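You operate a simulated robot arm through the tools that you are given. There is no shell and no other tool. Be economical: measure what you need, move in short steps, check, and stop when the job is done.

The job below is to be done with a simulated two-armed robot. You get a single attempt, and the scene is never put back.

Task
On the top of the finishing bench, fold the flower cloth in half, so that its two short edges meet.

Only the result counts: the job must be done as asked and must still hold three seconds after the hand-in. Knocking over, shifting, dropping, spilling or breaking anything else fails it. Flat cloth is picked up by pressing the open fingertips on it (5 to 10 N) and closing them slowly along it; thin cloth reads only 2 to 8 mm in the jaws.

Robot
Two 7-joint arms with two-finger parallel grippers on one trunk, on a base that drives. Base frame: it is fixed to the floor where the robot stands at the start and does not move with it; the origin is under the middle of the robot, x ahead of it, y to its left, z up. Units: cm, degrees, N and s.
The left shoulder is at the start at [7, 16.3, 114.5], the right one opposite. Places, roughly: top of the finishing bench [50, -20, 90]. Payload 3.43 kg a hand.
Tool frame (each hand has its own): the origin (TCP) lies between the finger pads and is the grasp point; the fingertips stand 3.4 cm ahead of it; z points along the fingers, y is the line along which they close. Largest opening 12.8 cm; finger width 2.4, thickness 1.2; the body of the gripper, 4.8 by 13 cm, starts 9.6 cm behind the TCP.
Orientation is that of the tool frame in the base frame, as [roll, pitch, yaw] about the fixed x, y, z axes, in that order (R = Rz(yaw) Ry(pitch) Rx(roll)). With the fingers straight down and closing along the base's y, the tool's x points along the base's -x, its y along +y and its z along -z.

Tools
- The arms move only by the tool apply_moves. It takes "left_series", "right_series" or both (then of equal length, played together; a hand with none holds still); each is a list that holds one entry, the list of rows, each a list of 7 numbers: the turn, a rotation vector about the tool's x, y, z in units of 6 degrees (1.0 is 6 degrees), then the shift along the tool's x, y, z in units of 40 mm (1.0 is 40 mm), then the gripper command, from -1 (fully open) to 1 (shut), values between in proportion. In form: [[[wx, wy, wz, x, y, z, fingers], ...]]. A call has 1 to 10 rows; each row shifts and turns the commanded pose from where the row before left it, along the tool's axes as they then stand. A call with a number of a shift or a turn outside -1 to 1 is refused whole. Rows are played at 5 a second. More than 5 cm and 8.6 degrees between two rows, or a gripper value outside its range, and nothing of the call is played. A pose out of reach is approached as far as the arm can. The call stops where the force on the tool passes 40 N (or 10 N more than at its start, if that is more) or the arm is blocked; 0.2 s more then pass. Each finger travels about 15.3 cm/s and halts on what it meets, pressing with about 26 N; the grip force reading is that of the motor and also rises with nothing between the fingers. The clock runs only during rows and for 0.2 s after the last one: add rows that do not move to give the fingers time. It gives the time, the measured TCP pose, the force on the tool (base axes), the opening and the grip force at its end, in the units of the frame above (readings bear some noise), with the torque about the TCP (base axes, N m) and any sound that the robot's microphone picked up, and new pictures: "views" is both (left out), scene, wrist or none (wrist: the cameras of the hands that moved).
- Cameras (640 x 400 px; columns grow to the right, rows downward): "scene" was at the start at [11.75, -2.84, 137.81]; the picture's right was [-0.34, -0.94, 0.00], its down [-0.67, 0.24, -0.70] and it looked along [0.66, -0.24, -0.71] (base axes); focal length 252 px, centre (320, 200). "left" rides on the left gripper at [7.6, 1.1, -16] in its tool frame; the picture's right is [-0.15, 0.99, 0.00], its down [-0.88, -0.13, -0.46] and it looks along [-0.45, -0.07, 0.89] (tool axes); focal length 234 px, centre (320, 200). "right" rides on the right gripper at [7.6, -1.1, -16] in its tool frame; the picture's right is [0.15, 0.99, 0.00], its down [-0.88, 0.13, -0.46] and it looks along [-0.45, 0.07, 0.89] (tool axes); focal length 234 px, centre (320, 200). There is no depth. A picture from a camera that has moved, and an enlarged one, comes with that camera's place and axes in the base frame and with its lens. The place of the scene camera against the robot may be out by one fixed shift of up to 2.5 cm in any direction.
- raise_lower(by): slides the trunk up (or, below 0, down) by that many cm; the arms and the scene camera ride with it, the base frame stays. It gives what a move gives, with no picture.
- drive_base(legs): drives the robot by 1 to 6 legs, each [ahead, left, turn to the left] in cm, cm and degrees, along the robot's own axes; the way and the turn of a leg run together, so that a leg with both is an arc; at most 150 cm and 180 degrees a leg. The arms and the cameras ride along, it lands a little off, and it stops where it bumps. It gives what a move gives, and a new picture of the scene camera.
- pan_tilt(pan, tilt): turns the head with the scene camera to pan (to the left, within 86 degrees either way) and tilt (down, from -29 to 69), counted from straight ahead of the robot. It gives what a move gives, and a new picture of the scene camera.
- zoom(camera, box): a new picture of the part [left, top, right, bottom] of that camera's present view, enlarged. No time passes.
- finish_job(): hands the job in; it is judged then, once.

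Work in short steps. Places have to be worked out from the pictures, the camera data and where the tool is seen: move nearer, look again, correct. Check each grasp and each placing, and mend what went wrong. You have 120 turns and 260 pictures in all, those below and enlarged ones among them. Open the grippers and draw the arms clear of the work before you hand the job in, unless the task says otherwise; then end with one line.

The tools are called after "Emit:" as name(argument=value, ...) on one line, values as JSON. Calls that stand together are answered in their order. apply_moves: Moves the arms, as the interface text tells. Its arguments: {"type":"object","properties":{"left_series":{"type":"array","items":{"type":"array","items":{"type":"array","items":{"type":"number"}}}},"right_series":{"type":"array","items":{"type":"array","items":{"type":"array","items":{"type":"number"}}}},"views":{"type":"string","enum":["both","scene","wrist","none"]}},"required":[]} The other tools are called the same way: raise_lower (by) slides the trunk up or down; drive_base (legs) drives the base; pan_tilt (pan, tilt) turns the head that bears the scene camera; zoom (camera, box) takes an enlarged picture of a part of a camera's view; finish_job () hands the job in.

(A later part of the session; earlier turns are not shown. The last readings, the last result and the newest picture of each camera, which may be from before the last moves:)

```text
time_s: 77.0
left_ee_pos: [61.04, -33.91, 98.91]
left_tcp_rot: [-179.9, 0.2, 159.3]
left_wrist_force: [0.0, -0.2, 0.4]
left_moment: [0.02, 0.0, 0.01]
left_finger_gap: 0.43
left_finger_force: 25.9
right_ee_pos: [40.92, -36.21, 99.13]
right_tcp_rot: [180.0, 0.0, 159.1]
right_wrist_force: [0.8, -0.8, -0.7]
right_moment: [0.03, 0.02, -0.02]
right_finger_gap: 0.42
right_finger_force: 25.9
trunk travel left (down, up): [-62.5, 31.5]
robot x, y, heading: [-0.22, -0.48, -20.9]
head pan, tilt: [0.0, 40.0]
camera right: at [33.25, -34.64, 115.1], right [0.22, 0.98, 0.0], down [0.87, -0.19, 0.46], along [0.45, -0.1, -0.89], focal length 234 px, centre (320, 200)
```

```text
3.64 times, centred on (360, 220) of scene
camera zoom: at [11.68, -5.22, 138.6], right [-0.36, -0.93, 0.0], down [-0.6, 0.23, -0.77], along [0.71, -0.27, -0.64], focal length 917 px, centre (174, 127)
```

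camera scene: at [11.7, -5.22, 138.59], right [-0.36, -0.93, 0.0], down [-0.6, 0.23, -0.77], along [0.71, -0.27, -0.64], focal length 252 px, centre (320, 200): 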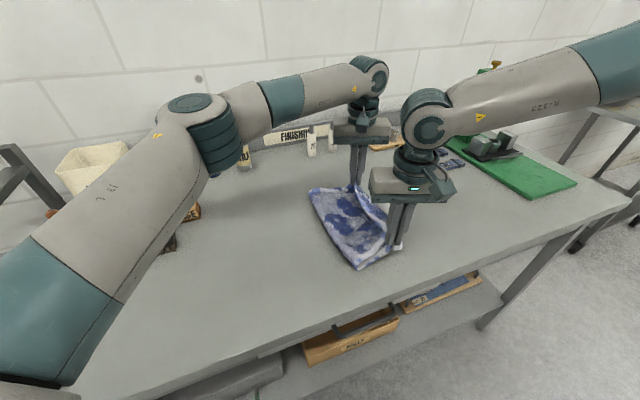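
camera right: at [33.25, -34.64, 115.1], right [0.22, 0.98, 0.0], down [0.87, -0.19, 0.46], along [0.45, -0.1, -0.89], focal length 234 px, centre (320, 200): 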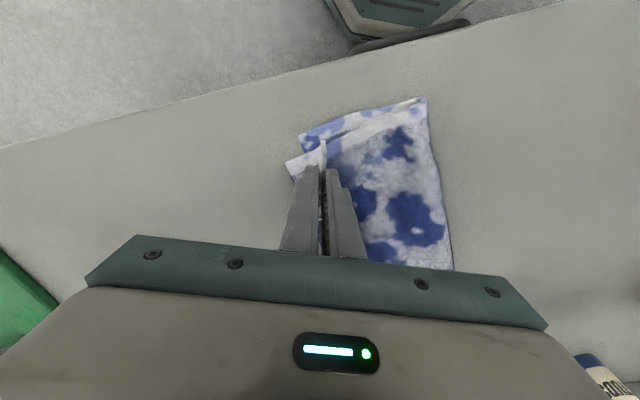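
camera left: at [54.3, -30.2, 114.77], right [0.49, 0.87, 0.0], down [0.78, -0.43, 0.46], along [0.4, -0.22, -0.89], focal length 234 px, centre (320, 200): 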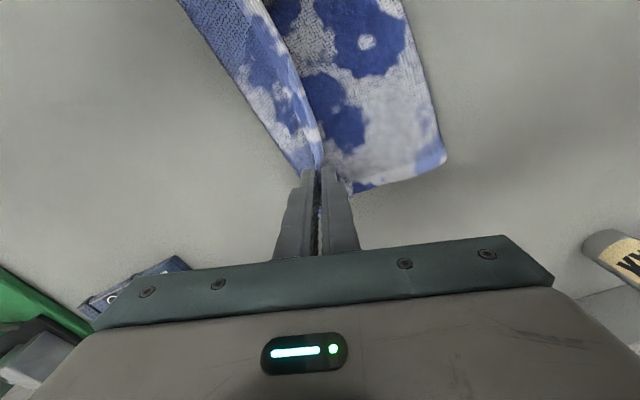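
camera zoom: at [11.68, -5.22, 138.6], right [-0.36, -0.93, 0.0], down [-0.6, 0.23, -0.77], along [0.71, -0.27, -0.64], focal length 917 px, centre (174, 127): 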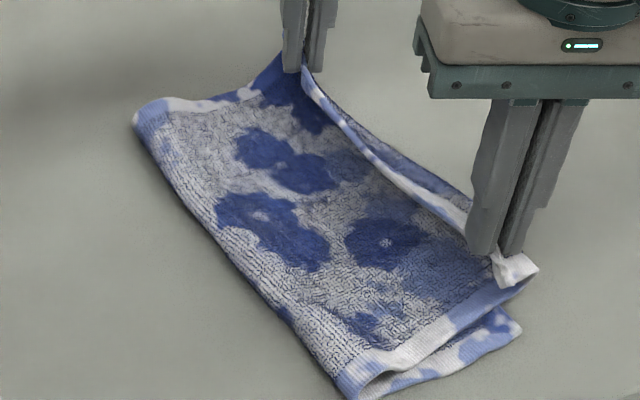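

Now it's clean: only the upper layer lifts, and the lower corner C lies flat at about (38, −38). I'll carry the hem toward −y so the strip unrolls, using the base first.

Emit:
drive_base(legs=[[1.4, -3.9, 0]])

Emit:
apply_moves(left_series=[[[-1, 0, 0, 0, 0, 0, 1], [-1, 0, 0, 0, 0, 0, 1], [-1, 0, 0, 0, 0, 0, 1], [-1, 0, 0, 0, 0, 0, 1], [-1, 0, 0, 0, 0, 0, 1], [-1, 0, 0, 0, 0, 0, 1]]], right_series=[[[-1, 0, 0, 0, 0, 0, 1], [-1, 0, 0, 0, 0, 0, 1], [-1, 0, 0, 0, 0, 0, 1], [-1, 0, 0, 0, 0, 0, 1], [-1, 0, 0, 0, 0, 0, 1], [-1, 0, 0, 0, 0, 0, 1]]])

Emit:
zoom(camera="scene", box=[280, 165, 420, 275])

```text
time_s: 77.9
left_ee_pos: [61.11, -37.74, 99.08]
left_tcp_rot: [-179.7, 0.2, 159.3]
left_wrist_force: [0.7, 1.5, 0.1]
left_moment: [0.02, 0.01, 0.03]
left_finger_gap: 0.45
left_finger_force: 25.9
right_ee_pos: [40.68, -40.02, 99.13]
right_tcp_rot: [-180.0, 0.1, 159.0]
right_wrist_force: [-0.5, -0.8, 0.1]
right_moment: [-0.02, -0.01, 0.04]
right_finger_gap: 0.43
right_finger_force: 26.1
trunk travel left (down, up): [-62.5, 31.5]
robot x, y, heading: [-0.37, -4.43, -21.0]
head pan, tilt: [0.0, 40.0]
camera scene: at [11.58, -8.93, 138.62], right [-0.36, -0.93, 0.0], down [-0.6, 0.23, -0.77], along [0.72, -0.27, -0.64], focal length 252 px, centre (320, 200)
```

scene: 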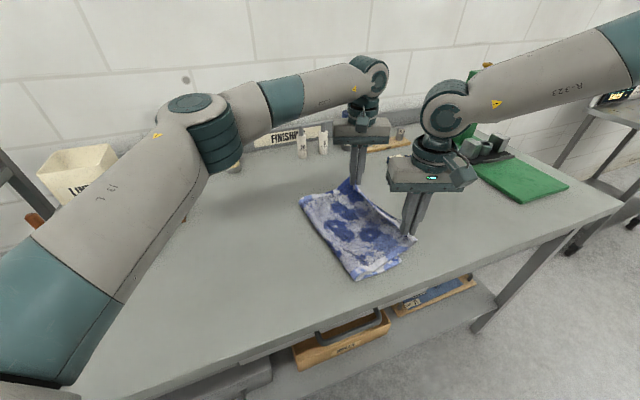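

```text
time_s: 79.3
left_ee_pos: [60.81, -36.86, 98.94]
left_tcp_rot: [150.1, 0.1, 159.3]
left_wrist_force: [-0.5, 0.0, -0.1]
left_moment: [-0.11, 0.03, -0.01]
left_finger_gap: 0.4
left_finger_force: 26.2
left hand out of reach, approached as far as the arm can: row 5, 6
right_ee_pos: [40.71, -40.19, 99.1]
right_tcp_rot: [143.8, 0.0, 159.1]
right_wrist_force: [-0.2, 0.7, 0.7]
right_moment: [-0.08, 0.01, 0.03]
right_finger_gap: 0.42
right_finger_force: 25.8
trunk travel left (down, up): [-62.5, 31.5]
robot x, y, heading: [-0.13, -4.56, -20.9]
head pan, tilt: [0.0, 40.0]
camera scene: at [11.52, -9.24, 138.61], right [-0.36, -0.93, 0.0], down [-0.6, 0.23, -0.77], along [0.72, -0.27, -0.64], focal length 252 px, centre (320, 200)
camera right: at [29.92, -47.18, 111.4], right [0.15, 0.8, 0.58], down [0.76, -0.47, 0.45], along [0.63, 0.38, -0.68], focal length 234 px, centre (320, 200)
camera left: at [50.99, -40.58, 113.17], right [0.44, 0.75, 0.49], down [0.7, -0.63, 0.33], along [0.56, 0.2, -0.8], focal length 234 px, centre (320, 200)
```

scene: 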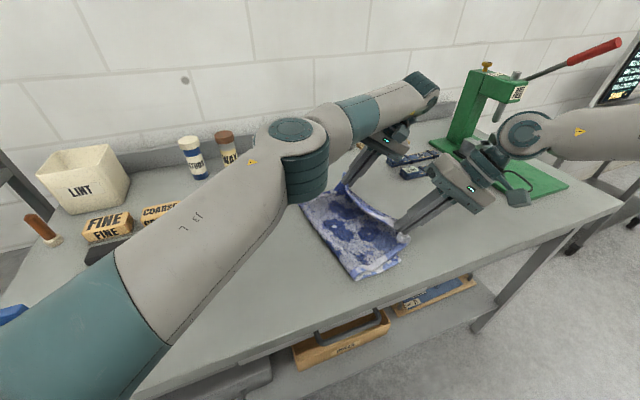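
right: 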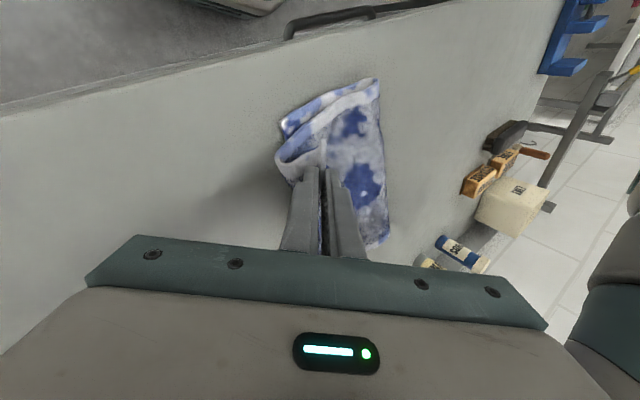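
left: 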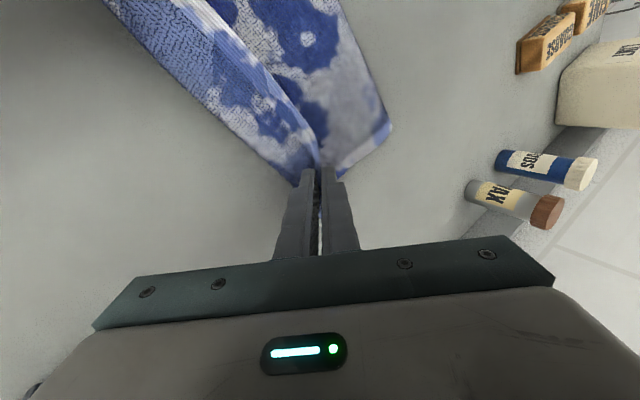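

```text
3.64 times, centred on (350, 220) of scene
camera zoom: at [11.52, -9.24, 138.61], right [-0.36, -0.93, 0.0], down [-0.6, 0.23, -0.77], along [0.72, -0.27, -0.64], focal length 917 px, centre (211, 127)
```

zoom: 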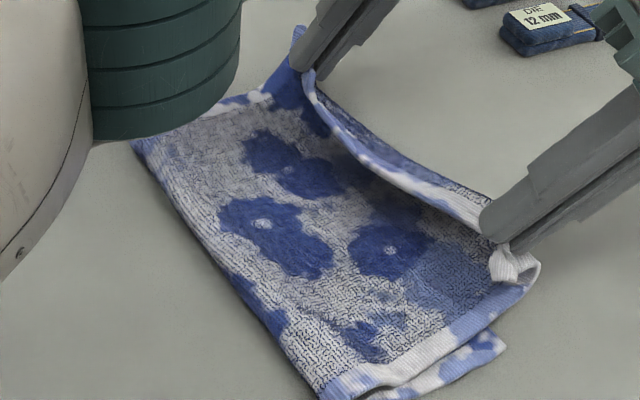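

The tilt works. I'll pull another 3 cm toward −y so the strip straightens, then look.

Emit:
drive_base(legs=[[1.1, -2.8, 0]])

Emit:
zoom(camera="scene", box=[270, 165, 410, 275])

Emit:
zoom(camera="right", box=[200, 50, 450, 260])

Emit:
zoom(camera="left", box=[80, 0, 420, 220])

```text
time_s: 80.1
left_ee_pos: [60.82, -39.5, 98.9]
left_tcp_rot: [150.4, 0.2, 159.3]
left_wrist_force: [0.4, 1.5, -0.7]
left_moment: [-0.1, 0.04, 0.02]
left_finger_gap: 0.4
left_finger_force: 26.1
right_ee_pos: [40.78, -42.94, 99.29]
right_tcp_rot: [144.0, 0.0, 159.2]
right_wrist_force: [-0.3, 0.5, 0.2]
right_moment: [-0.08, 0.05, 0.04]
right_finger_gap: 0.42
right_finger_force: 26.1
trunk travel left (down, up): [-62.5, 31.5]
robot x, y, heading: [-0.43, -7.25, -21.1]
head pan, tilt: [0.0, 40.0]
camera scene: at [11.59, -11.91, 138.63], right [-0.36, -0.93, 0.0], down [-0.6, 0.23, -0.77], along [0.72, -0.27, -0.64], focal length 252 px, centre (320, 200)
```

scene: 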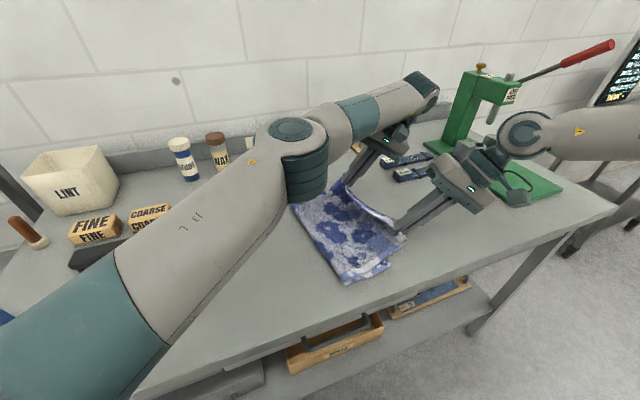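

```text
3.64 times, centred on (340, 220) of scene
camera zoom: at [11.59, -11.91, 138.63], right [-0.36, -0.93, 0.0], down [-0.6, 0.23, -0.77], along [0.72, -0.27, -0.64], focal length 917 px, centre (247, 127)
```

zoom: 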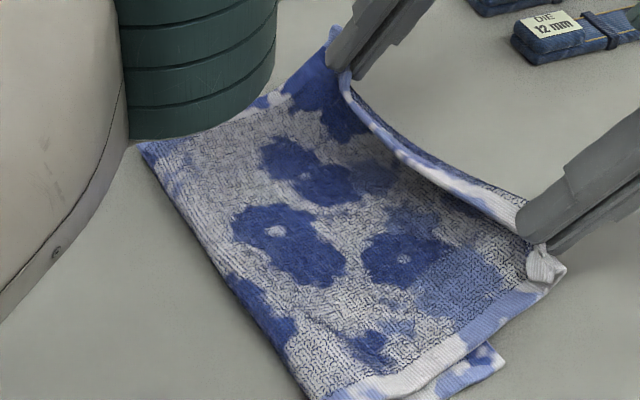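

```text
1.90 times, centred on (325, 155) of right
camera zoom: at [30.03, -49.86, 111.52], right [0.15, 0.8, 0.58], down [0.76, -0.46, 0.45], along [0.63, 0.38, -0.68], focal length 446 px, centre (310, 286)
```

zoom: 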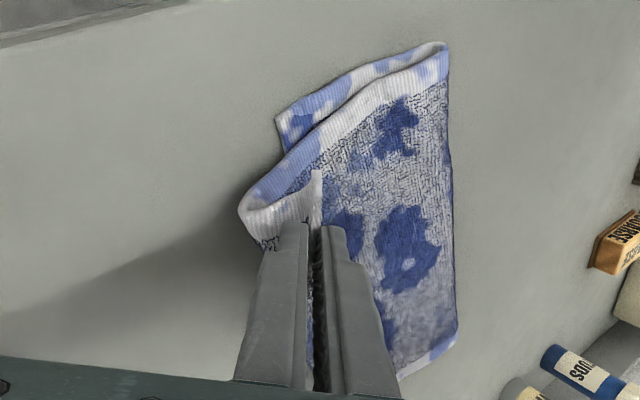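

```text
1.82 times, centred on (250, 110) of left
camera zoom: at [51.13, -43.25, 113.27], right [0.44, 0.75, 0.49], down [0.7, -0.63, 0.33], along [0.56, 0.2, -0.8], focal length 426 px, centre (447, 364)
```

zoom: 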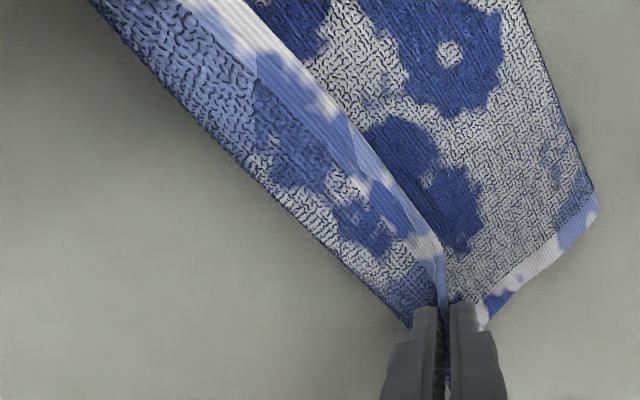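

The tilt keeps the strip from tucking, but the upper part is too long: the crease settled about 5 cm too far to the right. While I still hold the hem I'll peel the upper layer back up so the crease can reform at mid-cloth, then lay it down again with the hands leaning.

Emit:
apply_moves(left_series=[[[0, 0, 0, 0.067, 0.4, -0.35, 1], [0, 0, 0, 0.067, 0.4, -0.35, 1], [0, 0, 0, 0.067, 0.4, -0.35, 1], [0, 0, 0, 0.067, 0.4, -0.35, 1], [0, 0, 0, 0, 0, 0, 1]]], right_series=[[[0, 0, 0, 0.12, 0.545, -0.22, 1], [0, 0, 0, 0.12, 0.545, -0.22, 1], [0, 0, 0, 0.12, 0.545, -0.22, 1], [0, 0, 0, 0.12, 0.545, -0.22, 1], [0, 0, 0, 0, 0, 0, 1]]], views="none")

Emit:
drive_base(legs=[[-5.8, 15, 0]])

```text
time_s: 81.3
left_ee_pos: [60.69, -36.9, 106.87]
left_tcp_rot: [150.1, 0.1, 159.4]
left_wrist_force: [-0.3, -0.6, -0.1]
left_moment: [-0.07, 0.01, 0.01]
left_finger_gap: 0.42
left_finger_force: 26.3
right_ee_pos: [40.97, -37.72, 107.06]
right_tcp_rot: [143.9, 0.0, 159.1]
right_wrist_force: [0.2, -0.8, 0.0]
right_moment: [-0.08, 0.02, 0.07]
right_finger_gap: 0.42
right_finger_force: 26.0
trunk travel left (down, up): [-62.5, 31.5]
robot x, y, heading: [-0.07, -7.15, -20.9]
head pan, tilt: [0.0, 40.0]
```

```text
time_s: 82.8
left_ee_pos: [60.47, -20.8, 106.89]
left_tcp_rot: [150.2, 0.2, 159.5]
left_wrist_force: [-0.6, 0.5, -0.1]
left_moment: [-0.05, 0.02, -0.01]
left_finger_gap: 0.42
left_finger_force: 26.2
right_ee_pos: [40.6, -21.79, 107.24]
right_tcp_rot: [144.0, 0.1, 159.3]
right_wrist_force: [0.9, 0.5, 0.2]
right_moment: [-0.08, 0.04, 0.01]
right_finger_gap: 0.41
right_finger_force: 26.4
trunk travel left (down, up): [-62.5, 31.5]
robot x, y, heading: [-0.15, 8.75, -20.8]
head pan, tilt: [0.0, 40.0]
camera scene: at [11.37, 3.65, 138.59], right [-0.35, -0.93, 0.0], down [-0.6, 0.23, -0.77], along [0.72, -0.27, -0.64], focal length 252 px, centre (320, 200)
```

scene: 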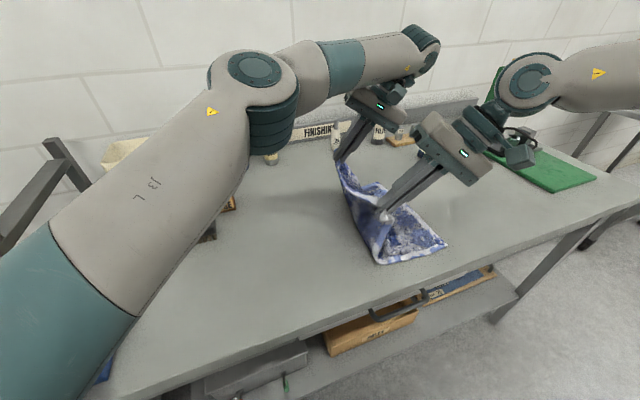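

Emit:
zoom(camera="scene", box=[320, 140, 460, 275])

Emit:
zoom(camera="right", box=[100, 0, 540, 280])

Emit:
zoom(camera="left", box=[50, 0, 500, 280])

```text
2.96 times, centred on (390, 208) of scene
camera zoom: at [11.37, 3.65, 138.59], right [-0.35, -0.93, 0.0], down [-0.6, 0.23, -0.77], along [0.72, -0.27, -0.64], focal length 747 px, centre (113, 178)
```

zoom: 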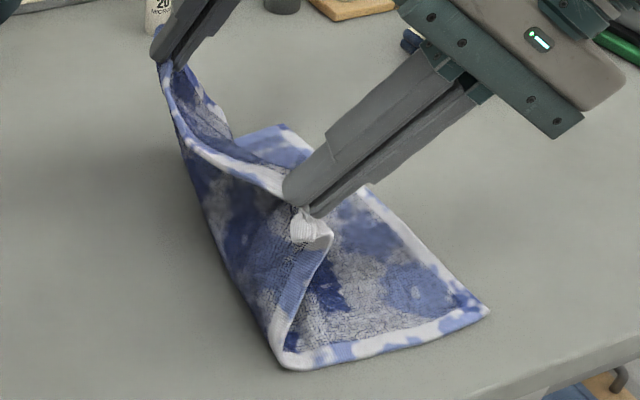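

```text
1.43 times, centred on (320, 140) of right
camera zoom: at [29.87, -28.81, 119.5], right [0.14, 0.8, 0.58], down [0.77, -0.46, 0.45], along [0.63, 0.38, -0.68], focal length 334 px, centre (320, 286)
```

zoom: 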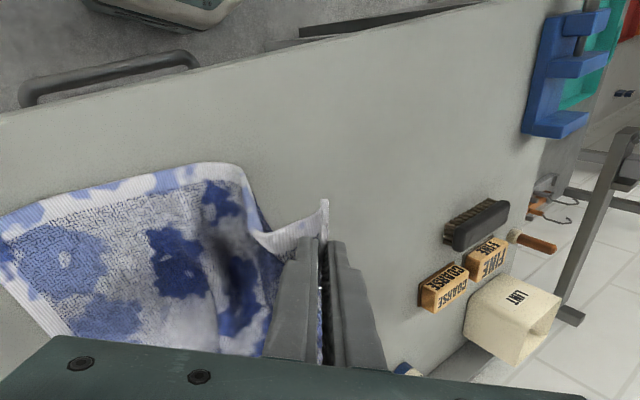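

```text
1.42 times, centred on (275, 140) of left
camera zoom: at [50.85, -24.65, 121.12], right [0.44, 0.75, 0.49], down [0.7, -0.63, 0.33], along [0.56, 0.2, -0.8], focal length 333 px, centre (384, 285)
```

zoom: 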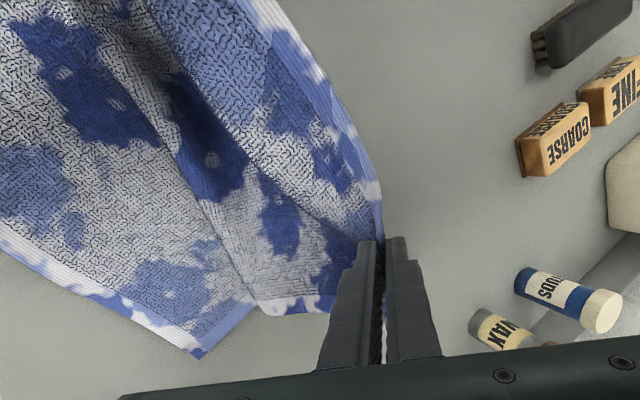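

The right half lies flat again and the crease stands at about y −21, which is mid-cloth. Now I'll lay it down in an arc, alternating small base moves with lowering so the cloth stays just taut.

Emit:
drive_base(legs=[[2.9, -7.5, 0]])

Emit:
apply_moves(left_series=[[[0, 0, 0, 0, -0.35, 0.62, 1], [0, 0, 0, 0, -0.35, 0.62, 1], [0, 0, 0, 0, 0, 0, 1]]], right_series=[[[0, 0, 0, 0, -0.42, 0.57, 1], [0, 0, 0, 0, -0.42, 0.57, 1], [0, 0, 0, 0, 0, 0, 1]]], views="none")

Emit:
drive_base(legs=[[1.8, -4.7, 0]])

Emit:
zoom(camera="scene", box=[290, 150, 430, 275])

Emit:
zoom(camera="right", box=[150, 40, 500, 270])

```text
time_s: 83.8
left_ee_pos: [60.6, -28.61, 106.95]
left_tcp_rot: [150.0, 0.2, 159.6]
left_wrist_force: [-1.0, 0.7, -0.4]
left_moment: [-0.02, 0.05, 0.0]
left_finger_gap: 0.41
left_finger_force: 25.7
right_ee_pos: [40.72, -29.59, 107.28]
right_tcp_rot: [144.0, 0.0, 159.4]
right_wrist_force: [0.2, -0.3, 0.1]
right_moment: [-0.07, -0.02, 0.0]
right_finger_gap: 0.42
right_finger_force: 25.9
trunk travel left (down, up): [-62.5, 31.5]
robot x, y, heading: [-0.33, 0.57, -20.6]
head pan, tilt: [0.0, 40.0]
camera scene: at [11.36, -4.25, 138.61], right [-0.35, -0.94, 0.0], down [-0.6, 0.23, -0.77], along [0.72, -0.27, -0.64], focal length 252 px, centre (320, 200)
```

scene: 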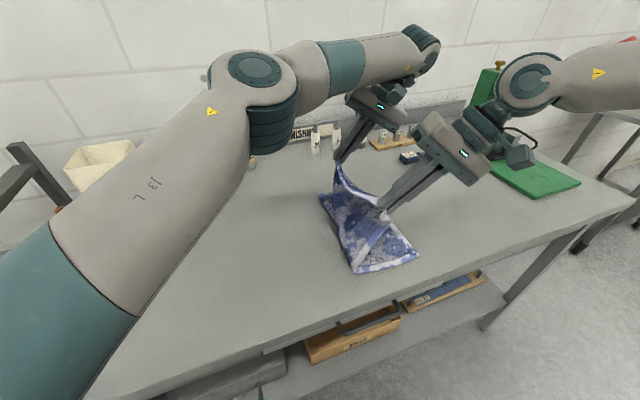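

```text
time_s: 84.6
left_ee_pos: [60.53, -28.49, 101.26]
left_tcp_rot: [150.2, 0.2, 159.6]
left_wrist_force: [-0.6, -1.1, 0.0]
left_moment: [-0.08, 0.03, 0.02]
left_finger_gap: 0.43
left_finger_force: 25.9
right_ee_pos: [40.5, -29.46, 101.6]
right_tcp_rot: [144.0, 0.1, 159.4]
right_wrist_force: [-0.9, -0.4, 0.4]
right_moment: [-0.05, 0.02, 0.04]
right_finger_gap: 0.4
right_finger_force: 26.0
trunk travel left (down, up): [-62.5, 31.5]
robot x, y, heading: [-0.43, 0.57, -20.8]
head pan, tilt: [0.0, 40.0]
```

```text
time_s: 85.5
left_ee_pos: [60.76, -33.32, 101.36]
left_tcp_rot: [150.2, 0.2, 159.7]
left_wrist_force: [0.8, 0.1, -1.0]
left_moment: [-0.05, 0.0, -0.04]
left_finger_gap: 0.42
left_finger_force: 26.2
right_ee_pos: [40.85, -34.3, 101.68]
right_tcp_rot: [143.8, 0.1, 159.5]
right_wrist_force: [-0.6, 0.1, -1.0]
right_moment: [-0.06, 0.06, 0.0]
right_finger_gap: 0.37
right_finger_force: 25.9
trunk travel left (down, up): [-62.5, 31.5]
robot x, y, heading: [-0.25, -4.22, -20.9]
head pan, tilt: [0.0, 40.0]
camera scene: at [11.39, -9.06, 138.62], right [-0.35, -0.94, 0.0], down [-0.6, 0.23, -0.77], along [0.72, -0.27, -0.64], focal length 252 px, centre (320, 200)
```

scene: 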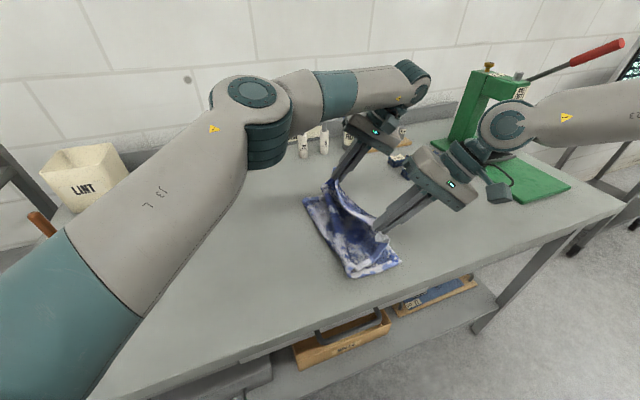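

```text
3.20 times, centred on (360, 212) of scene
camera zoom: at [11.39, -9.06, 138.62], right [-0.35, -0.94, 0.0], down [-0.6, 0.23, -0.77], along [0.72, -0.27, -0.64], focal length 807 px, centre (192, 160)
```

zoom: 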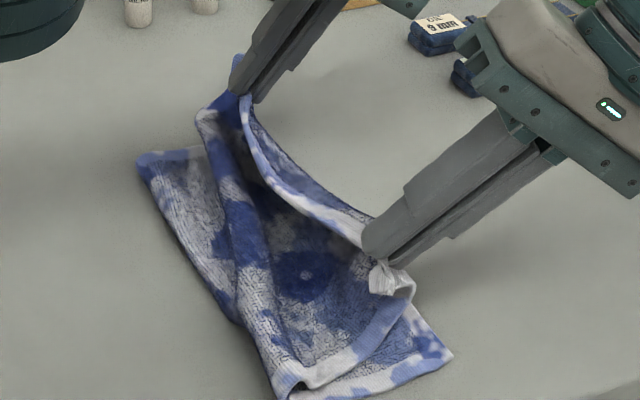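

```text
1.74 times, centred on (325, 155) of right
camera zoom: at [29.99, -41.4, 113.91], right [0.14, 0.8, 0.58], down [0.77, -0.46, 0.45], along [0.63, 0.38, -0.68], focal length 407 px, centre (311, 278)
```

zoom: 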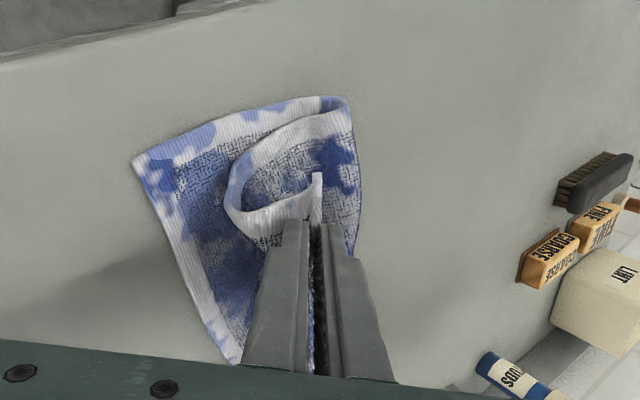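

It's a little slack, with the lower edge C–B well exposed. I'll move on toward −y and then lower.

Emit:
drive_base(legs=[[1.3, -3.3, 0]])

Emit:
apply_moves(left_series=[[[0, 0, 0, 0.05, -0.5, 0.35, 1], [0, 0, 0, 0.05, -0.5, 0.35, 1], [0, 0, 0, 0, 0, 0, 1]]], right_series=[[[0, 0, 0, 0.05, -0.53, 0.29, 1], [0, 0, 0, 0.05, -0.53, 0.29, 1], [0, 0, 0, 0, 0, 0, 1]]], views="wrist")

Emit:
zoom(camera="scene", box=[270, 150, 420, 285])

Emit:
zoom(camera="right", box=[180, 50, 480, 260])

```text
time_s: 86.4
left_ee_pos: [60.83, -36.64, 101.41]
left_tcp_rot: [150.3, 0.3, 159.7]
left_wrist_force: [0.8, -1.1, -0.6]
left_moment: [-0.14, 0.0, -0.03]
left_finger_gap: 0.41
left_finger_force: 26.2
right_ee_pos: [40.79, -37.71, 101.75]
right_tcp_rot: [144.0, 0.2, 159.6]
right_wrist_force: [-0.4, 1.0, -0.1]
right_moment: [-0.1, 0.03, -0.03]
right_finger_gap: 0.4
right_finger_force: 26.1
trunk travel left (down, up): [-62.5, 31.5]
robot x, y, heading: [-0.53, -7.93, -20.2]
head pan, tilt: [0.0, 40.0]
camera scene: at [11.4, -12.38, 138.63], right [-0.35, -0.94, 0.0], down [-0.6, 0.22, -0.77], along [0.72, -0.27, -0.64], focal length 252 px, centre (320, 200)
```

scene: 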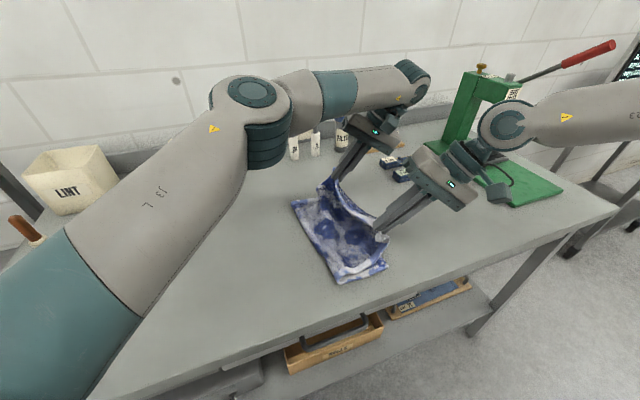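

```text
time_s: 87.2
left_ee_pos: [59.54, -38.69, 96.92]
left_tcp_rot: [150.2, 0.4, 159.9]
left_wrist_force: [-0.1, -0.1, -0.3]
left_moment: [-0.08, 0.05, 0.0]
left_finger_gap: 0.43
left_finger_force: 26.4
right_ee_pos: [39.88, -39.54, 97.18]
right_tcp_rot: [143.9, 0.0, 159.6]
right_wrist_force: [-0.3, 0.7, -0.1]
right_moment: [-0.08, 0.03, 0.01]
right_finger_gap: 0.41
right_finger_force: 25.6
trunk travel left (down, up): [-62.5, 31.5]
robot x, y, heading: [-0.31, -7.7, -20.2]
head pan, tilt: [0.0, 40.0]
camera right: at [29.09, -46.59, 109.49], right [0.14, 0.8, 0.58], down [0.77, -0.46, 0.45], along [0.63, 0.38, -0.68], focal length 234 px, centre (320, 200)
camera left: at [49.87, -42.41, 111.18], right [0.43, 0.76, 0.49], down [0.71, -0.62, 0.33], along [0.56, 0.2, -0.8], focal length 234 px, centre (320, 200)
```

right: 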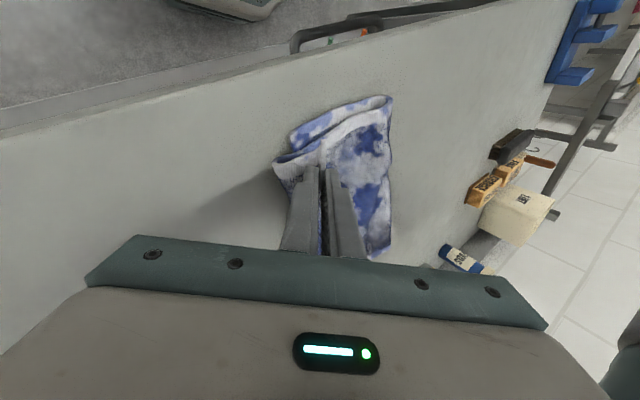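
left: 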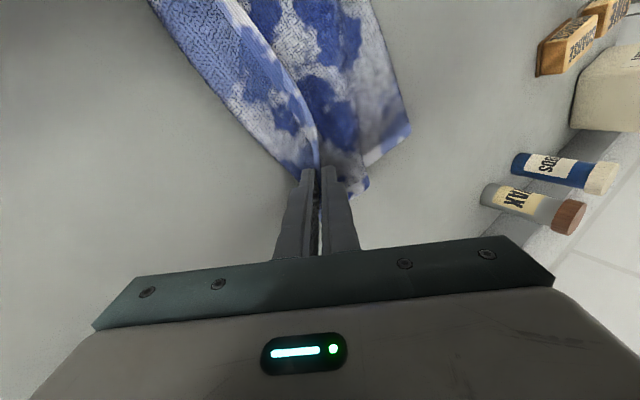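

```text
2.96 times, centred on (345, 218) of scene
camera zoom: at [11.42, -12.6, 138.61], right [-0.35, -0.94, 0.0], down [-0.6, 0.23, -0.77], along [0.72, -0.27, -0.64], focal length 747 px, centre (246, 148)
```

zoom: 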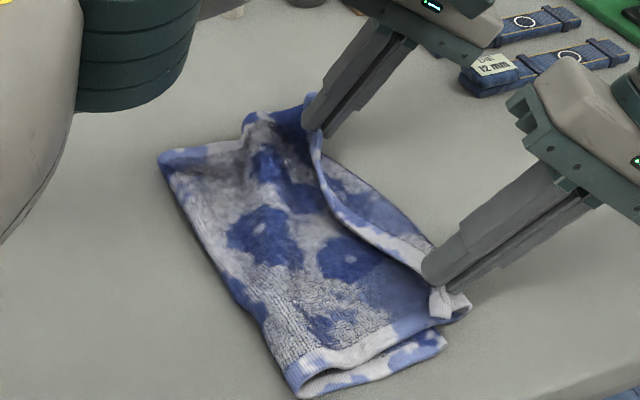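

```text
1.90 times, centred on (330, 155) of right
camera zoom: at [29.09, -46.59, 109.49], right [0.14, 0.8, 0.58], down [0.77, -0.46, 0.45], along [0.63, 0.38, -0.68], focal length 446 px, centre (301, 286)
```

zoom: 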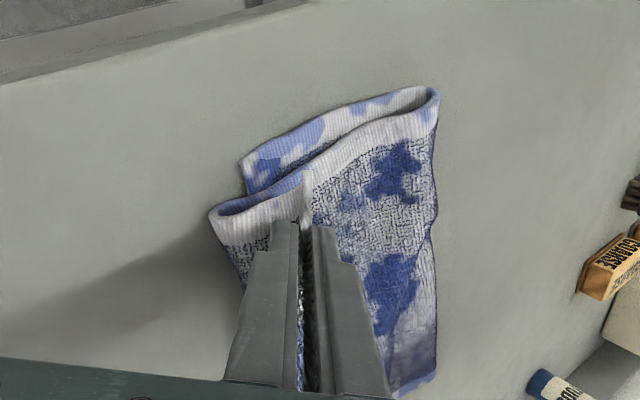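

The strip still rolls under because the cloth leaves the jaws on the wrong side of the ridge. I'll unroll it fully by pulling on toward −y, lay it flat past the lower edge and release. Then I can regrip the hem the right way round and set it back over the lower edge.

Emit:
drive_base(legs=[[2.1, -5.3, 0]])

Emit:
apply_moves(left_series=[[[0, 0, 0, 0, -0.12, 0.21, 1], [0, 0, 0, 0, -0.12, 0.21, 1], [0, 0, 0, 0, 0, 0, 1]]], right_series=[[[0, 0, 0, 0, -0.15, 0.2, 1], [0, 0, 0, 0, -0.15, 0.2, 1], [0, 0, 0, 0, 0, 0, 1]]], views="wrist")

Emit:
zoom(camera="scene", box=[250, 150, 400, 285])

```text
time_s: 88.2
left_ee_pos: [59.5, -44.1, 96.9]
left_tcp_rot: [150.1, 0.2, 159.8]
left_wrist_force: [0.7, 0.7, -0.3]
left_moment: [-0.06, 0.06, 0.02]
left_finger_gap: 0.4
left_finger_force: 25.6
right_ee_pos: [39.96, -45.1, 97.2]
right_tcp_rot: [143.9, 0.1, 159.7]
right_wrist_force: [0.0, -0.5, 0.1]
right_moment: [-0.05, 0.0, 0.04]
right_finger_gap: 0.41
right_finger_force: 26.6
trunk travel left (down, up): [-62.5, 31.5]
robot x, y, heading: [-0.45, -13.75, -20.4]
head pan, tilt: [0.0, 40.0]
camera scene: at [11.53, -18.29, 138.61], right [-0.35, -0.94, 0.0], down [-0.6, 0.23, -0.77], along [0.72, -0.27, -0.64], focal length 252 px, centre (320, 200)
```

scene: 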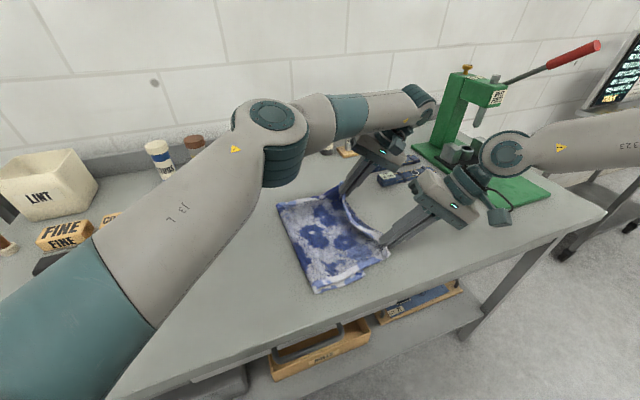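

```text
time_s: 89.0
left_ee_pos: [59.79, -44.17, 95.11]
left_tcp_rot: [150.2, 0.2, 159.8]
left_wrist_force: [0.7, 0.0, 0.2]
left_moment: [-0.07, 0.04, 0.01]
left_finger_gap: 0.41
left_finger_force: 26.1
right_ee_pos: [39.96, -45.13, 95.1]
right_tcp_rot: [143.8, 0.1, 159.6]
right_wrist_force: [-0.1, -0.2, -0.3]
right_moment: [-0.08, 0.04, -0.01]
right_finger_gap: 0.4
right_finger_force: 26.1
trunk travel left (down, up): [-62.5, 31.5]
robot x, y, heading: [-0.17, -13.58, -20.5]
head pan, tilt: [0.0, 40.0]
camera right: at [29.11, -52.29, 107.5], right [0.14, 0.8, 0.58], down [0.77, -0.46, 0.45], along [0.63, 0.38, -0.68], focal length 234 px, centre (320, 200)
camera left: at [50.11, -48.08, 109.28], right [0.43, 0.76, 0.49], down [0.71, -0.62, 0.33], along [0.56, 0.2, -0.8], focal length 234 px, centre (320, 200)
```

right: 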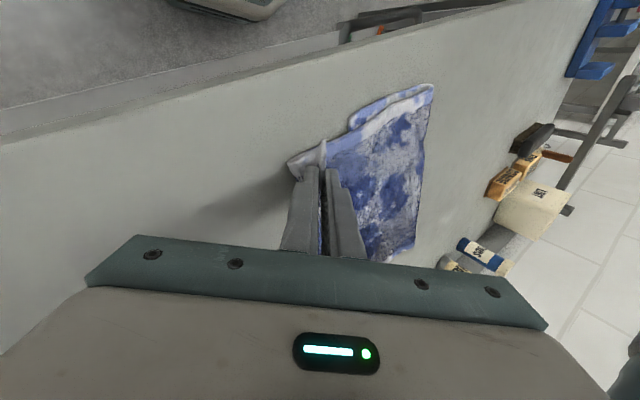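
left: 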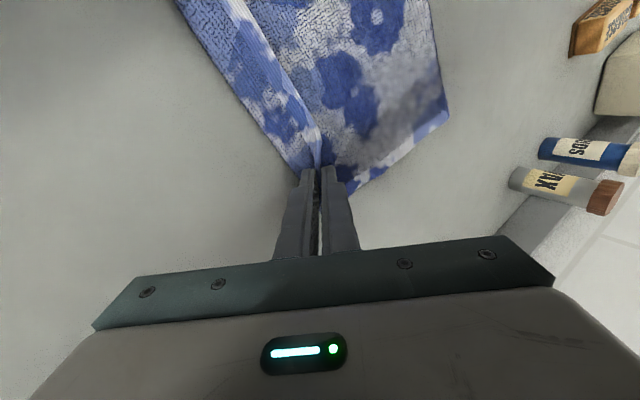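

```text
2.96 times, centred on (325, 218) of scene
camera zoom: at [11.49, -18.26, 138.61], right [-0.35, -0.94, 0.0], down [-0.6, 0.23, -0.77], along [0.72, -0.27, -0.64], focal length 747 px, centre (305, 148)
```

zoom: 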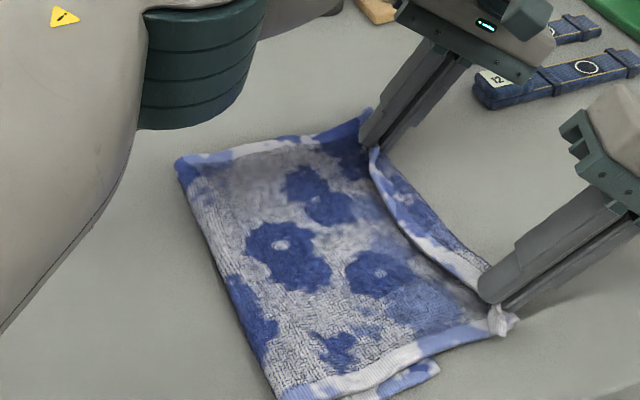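

The ends have unrolled, but the hem bows in the middle because the hands are too close together. I'll spread the hands in x and pull 2 cm more.

Emit:
apply_moves(left_series=[[[0, 0, 0, -0.33, -0.12, -0.07, 1], [0, 0, 0, -0.33, -0.12, -0.07, 1], [0, 0, 0, 0, 0, 0, 1]]], right_series=[[[0, 0, 0, 0.09, -0.25, -0.18, 1], [0, 0, 0, 0.09, -0.25, -0.18, 1], [0, 0, 0, 0, 0, 0, 1]]], views="wrist")

Emit:
zoom(camera="scene", box=[250, 150, 400, 285])

```text
time_s: 89.8
left_ee_pos: [61.12, -45.55, 95.12]
left_tcp_rot: [150.3, 0.1, 159.7]
left_wrist_force: [-14.5, -2.1, 0.6]
left_moment: [-0.11, 0.48, 0.28]
left_finger_gap: 0.43
left_finger_force: 26.4
left hand out of reach, approached as far as the arm can: row 2
right_ee_pos: [38.65, -47.33, 95.35]
right_tcp_rot: [143.8, 0.3, 159.5]
right_wrist_force: [14.4, 2.0, -0.1]
right_moment: [0.03, -0.35, -0.15]
right_finger_gap: 0.41
right_finger_force: 26.3
trunk travel left (down, up): [-62.5, 31.5]
robot x, y, heading: [-0.02, -13.74, -20.5]
head pan, tilt: [0.0, 40.0]
camera right: at [27.8, -54.46, 107.53], right [0.14, 0.8, 0.58], down [0.77, -0.46, 0.45], along [0.63, 0.38, -0.68], focal length 234 px, centre (320, 200)
camera left: at [51.5, -49.38, 109.38], right [0.43, 0.76, 0.49], down [0.71, -0.62, 0.33], along [0.56, 0.2, -0.81], focal length 234 px, centre (320, 200)
```

right: 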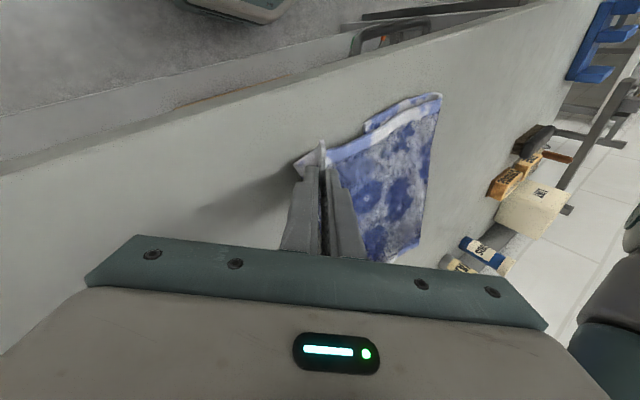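
left: 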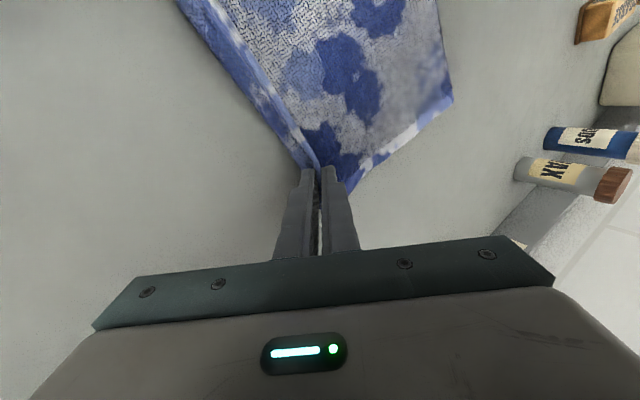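

```text
2.96 times, centred on (325, 218) of scene
camera zoom: at [11.54, -18.25, 138.6], right [-0.35, -0.94, 0.0], down [-0.6, 0.23, -0.77], along [0.72, -0.27, -0.64], focal length 747 px, centre (305, 148)
```

zoom: 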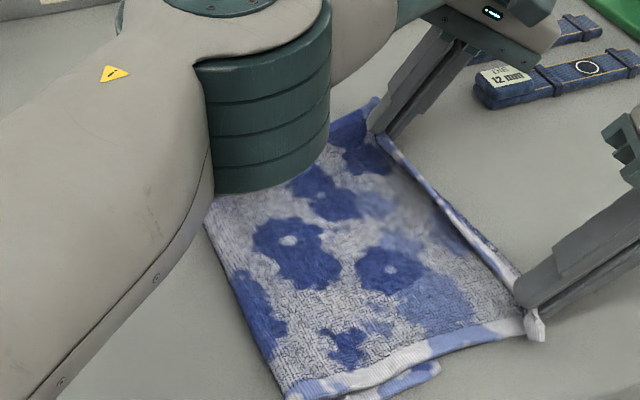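

The hem is now straight and unrolled between the hands. Keeping that tension, I'll lift, go back to stand the cloth at mid-length, and lay it down again along a proper arc.

Emit:
apply_moves(left_series=[[[0, 0, 0, 0.067, 0.43, -0.4, 1], [0, 0, 0, 0.067, 0.43, -0.4, 1], [0, 0, 0, 0.067, 0.43, -0.4, 1], [0, 0, 0, 0.067, 0.43, -0.4, 1], [0, 0, 0, 0, 0, 0, 1]]], right_series=[[[0, 0, 0, 0.067, 0.47, -0.35, 1], [0, 0, 0, 0.067, 0.47, -0.35, 1], [0, 0, 0, 0.067, 0.47, -0.35, 1], [0, 0, 0, 0.067, 0.47, -0.35, 1], [0, 0, 0, 0, 0, 0, 1]]], views="none")

Emit:
drive_base(legs=[[-7, 18.7, 0]])

Emit:
zoom(camera="scene", box=[310, 140, 460, 275])

Emit:
zoom(camera="right", box=[100, 0, 540, 280])

```text
time_s: 91.0
left_ee_pos: [61.22, -42.67, 104.01]
left_tcp_rot: [150.2, 0.3, 159.9]
left_wrist_force: [-18.7, -2.7, 0.1]
left_moment: [-0.08, 0.55, 0.33]
left_finger_gap: 0.43
left_finger_force: 26.1
right_ee_pos: [38.33, -44.39, 104.24]
right_tcp_rot: [143.7, 0.0, 159.5]
right_wrist_force: [19.4, 1.4, 0.5]
right_moment: [0.08, -0.49, -0.2]
right_finger_gap: 0.43
right_finger_force: 26.3
trunk travel left (down, up): [-62.5, 31.5]
robot x, y, heading: [-0.07, -13.31, -20.6]
head pan, tilt: [0.0, 40.0]
```

```text
time_s: 92.5
left_ee_pos: [61.31, -22.87, 103.97]
left_tcp_rot: [150.2, 0.2, 159.8]
left_wrist_force: [-19.4, -1.1, -0.6]
left_moment: [-0.12, 0.54, 0.35]
left_finger_gap: 0.44
left_finger_force: 25.4
right_ee_pos: [38.51, -24.62, 104.25]
right_tcp_rot: [143.9, 0.1, 159.7]
right_wrist_force: [20.2, 2.1, 0.2]
right_moment: [0.02, -0.45, -0.21]
right_finger_gap: 0.42
right_finger_force: 26.0
trunk travel left (down, up): [-62.5, 31.5]
robot x, y, heading: [-0.19, 5.94, -20.3]
head pan, tilt: [0.0, 40.0]
camera scene: at [11.72, 1.46, 138.6], right [-0.35, -0.94, 0.0], down [-0.6, 0.23, -0.77], along [0.72, -0.27, -0.64], focal length 252 px, centre (320, 200)
```

scene: 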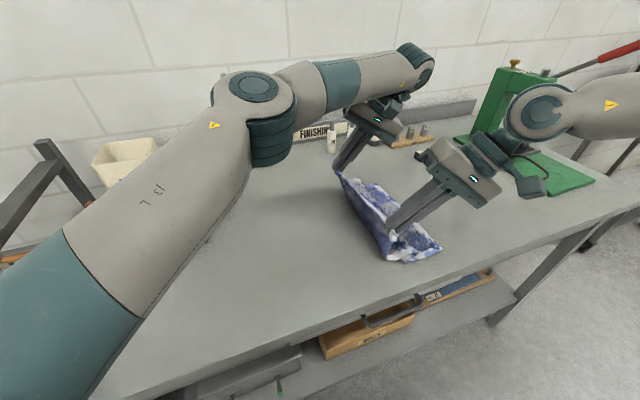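

```text
2.96 times, centred on (385, 208) of scene
camera zoom: at [11.72, 1.46, 138.6], right [-0.35, -0.94, 0.0], down [-0.6, 0.23, -0.77], along [0.72, -0.27, -0.64], focal length 747 px, centre (127, 178)
```

zoom: 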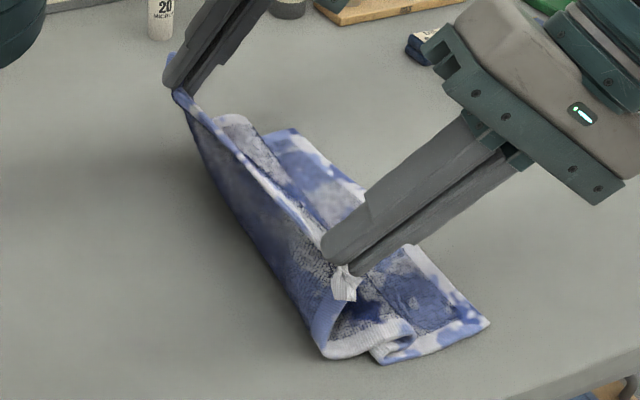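

```text
1.43 times, centred on (320, 140) of right
camera zoom: at [27.75, -31.63, 116.52], right [0.14, 0.8, 0.58], down [0.77, -0.46, 0.45], along [0.63, 0.38, -0.68], focal length 334 px, centre (320, 286)
```

zoom: 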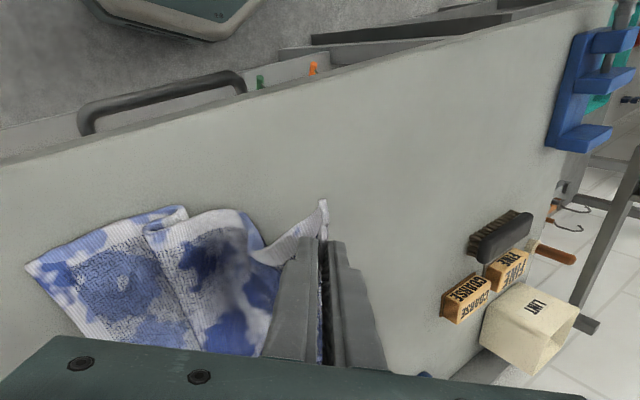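

The old crease buckled into a small pleat in the lower layer, so I'll pull farther back (+y 11 cm) to stretch it flat.

Emit:
drive_base(legs=[[-4, 10.3, 0]])

Emit:
zoom(camera="scene", box=[330, 140, 500, 275])

```text
time_s: 93.7
left_ee_pos: [60.92, -12.31, 104.08]
left_tcp_rot: [150.1, 0.2, 159.8]
left_wrist_force: [-17.7, -1.6, -0.4]
left_moment: [-0.11, 0.48, 0.26]
left_finger_gap: 0.43
left_finger_force: 25.4
right_ee_pos: [38.23, -13.91, 104.27]
right_tcp_rot: [143.9, 0.2, 159.6]
right_wrist_force: [16.6, 2.4, 0.0]
right_moment: [0.04, -0.43, -0.22]
right_finger_gap: 0.41
right_finger_force: 26.2
trunk travel left (down, up): [-62.5, 31.5]
robot x, y, heading: [-0.37, 16.64, -20.6]
head pan, tilt: [0.0, 40.0]
camera scene: at [11.43, 12.18, 138.6], right [-0.35, -0.94, 0.0], down [-0.6, 0.23, -0.77], along [0.72, -0.27, -0.64], focal length 252 px, centre (320, 200)
```

scene: 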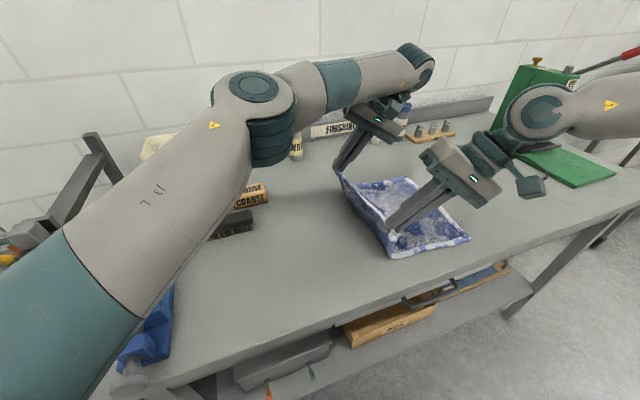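

```text
2.96 times, centred on (415, 208) of scene
camera zoom: at [11.43, 12.18, 138.6], right [-0.35, -0.94, 0.0], down [-0.6, 0.23, -0.77], along [0.72, -0.27, -0.64], focal length 747 px, centre (38, 178)
```

zoom: 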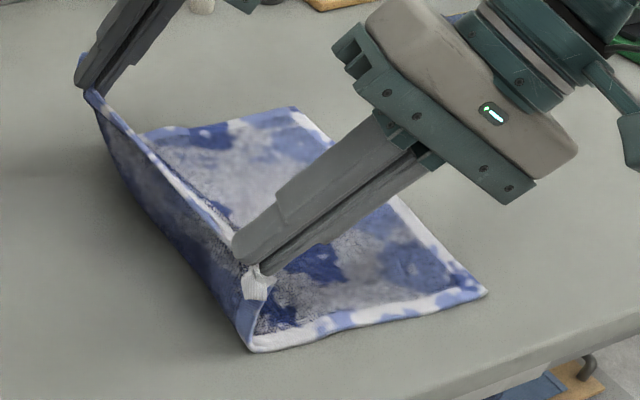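

The cloth is flat with the hem straight, and the lower edge runs from (38, −38.5) to (67, −39.8). I'll raise it so it stands vertical over the mid-line (y ≈ −21), then follow the arc.

Emit:
apply_moves(left_series=[[[0, 0, 0, 0, 0.28, -0.49, 1], [0, 0, 0, 0, 0.28, -0.49, 1], [0, 0, 0, 0, 0, 0, 1]]], right_series=[[[0, 0, 0, 0, 0.33, -0.455, 1], [0, 0, 0, 0, 0.33, -0.455, 1], [0, 0, 0, 0, 0, 0, 1]]], views="none")

Emit:
drive_base(legs=[[5.5, -14.5, 0]])

Emit:
zoom(camera="scene", box=[290, 140, 450, 285])

```text
time_s: 94.5
left_ee_pos: [61.0, -12.27, 108.49]
left_tcp_rot: [150.3, 0.1, 159.7]
left_wrist_force: [-14.8, -1.8, -0.3]
left_moment: [-0.06, 0.43, 0.31]
left_finger_gap: 0.43
left_finger_force: 26.3
right_ee_pos: [38.23, -13.87, 108.81]
right_tcp_rot: [143.8, 0.2, 159.6]
right_wrist_force: [15.1, 0.8, -0.2]
right_moment: [0.03, -0.41, -0.18]
right_finger_gap: 0.43
right_finger_force: 25.8
trunk travel left (down, up): [-62.5, 31.5]
robot x, y, heading: [-0.66, 16.78, -20.6]
head pan, tilt: [0.0, 40.0]
```

```text
time_s: 95.9
left_ee_pos: [61.33, -27.22, 108.6]
left_tcp_rot: [150.2, 0.2, 160.3]
left_wrist_force: [-17.3, -0.7, -0.3]
left_moment: [-0.04, 0.54, 0.29]
left_finger_gap: 0.41
left_finger_force: 25.6
right_ee_pos: [38.56, -28.93, 108.8]
right_tcp_rot: [143.9, 0.2, 160.1]
right_wrist_force: [16.7, 2.0, -0.1]
right_moment: [0.02, -0.42, -0.24]
right_finger_gap: 0.4
right_finger_force: 25.8
trunk travel left (down, up): [-62.5, 31.5]
robot x, y, heading: [-0.08, 1.57, -20.1]
head pan, tilt: [0.0, 40.0]
camera scene: at [11.55, -3.13, 138.61], right [-0.34, -0.94, 0.0], down [-0.6, 0.22, -0.77], along [0.72, -0.26, -0.64], focal length 252 px, centre (320, 200)
```

scene: 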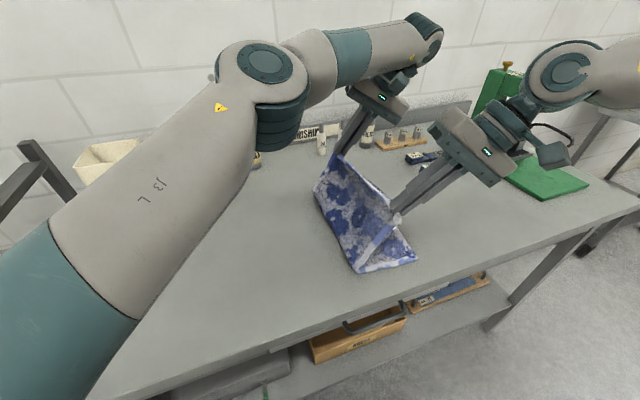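

```text
2.76 times, centred on (370, 212) of scene
camera zoom: at [11.55, -3.13, 138.61], right [-0.34, -0.94, 0.0], down [-0.6, 0.22, -0.77], along [0.72, -0.26, -0.64], focal length 696 px, centre (182, 166)
```

zoom: 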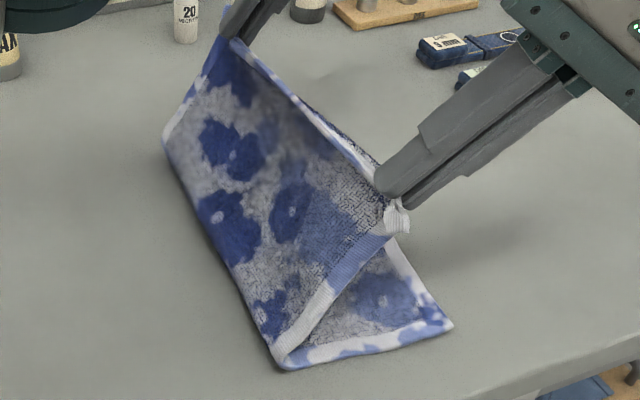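

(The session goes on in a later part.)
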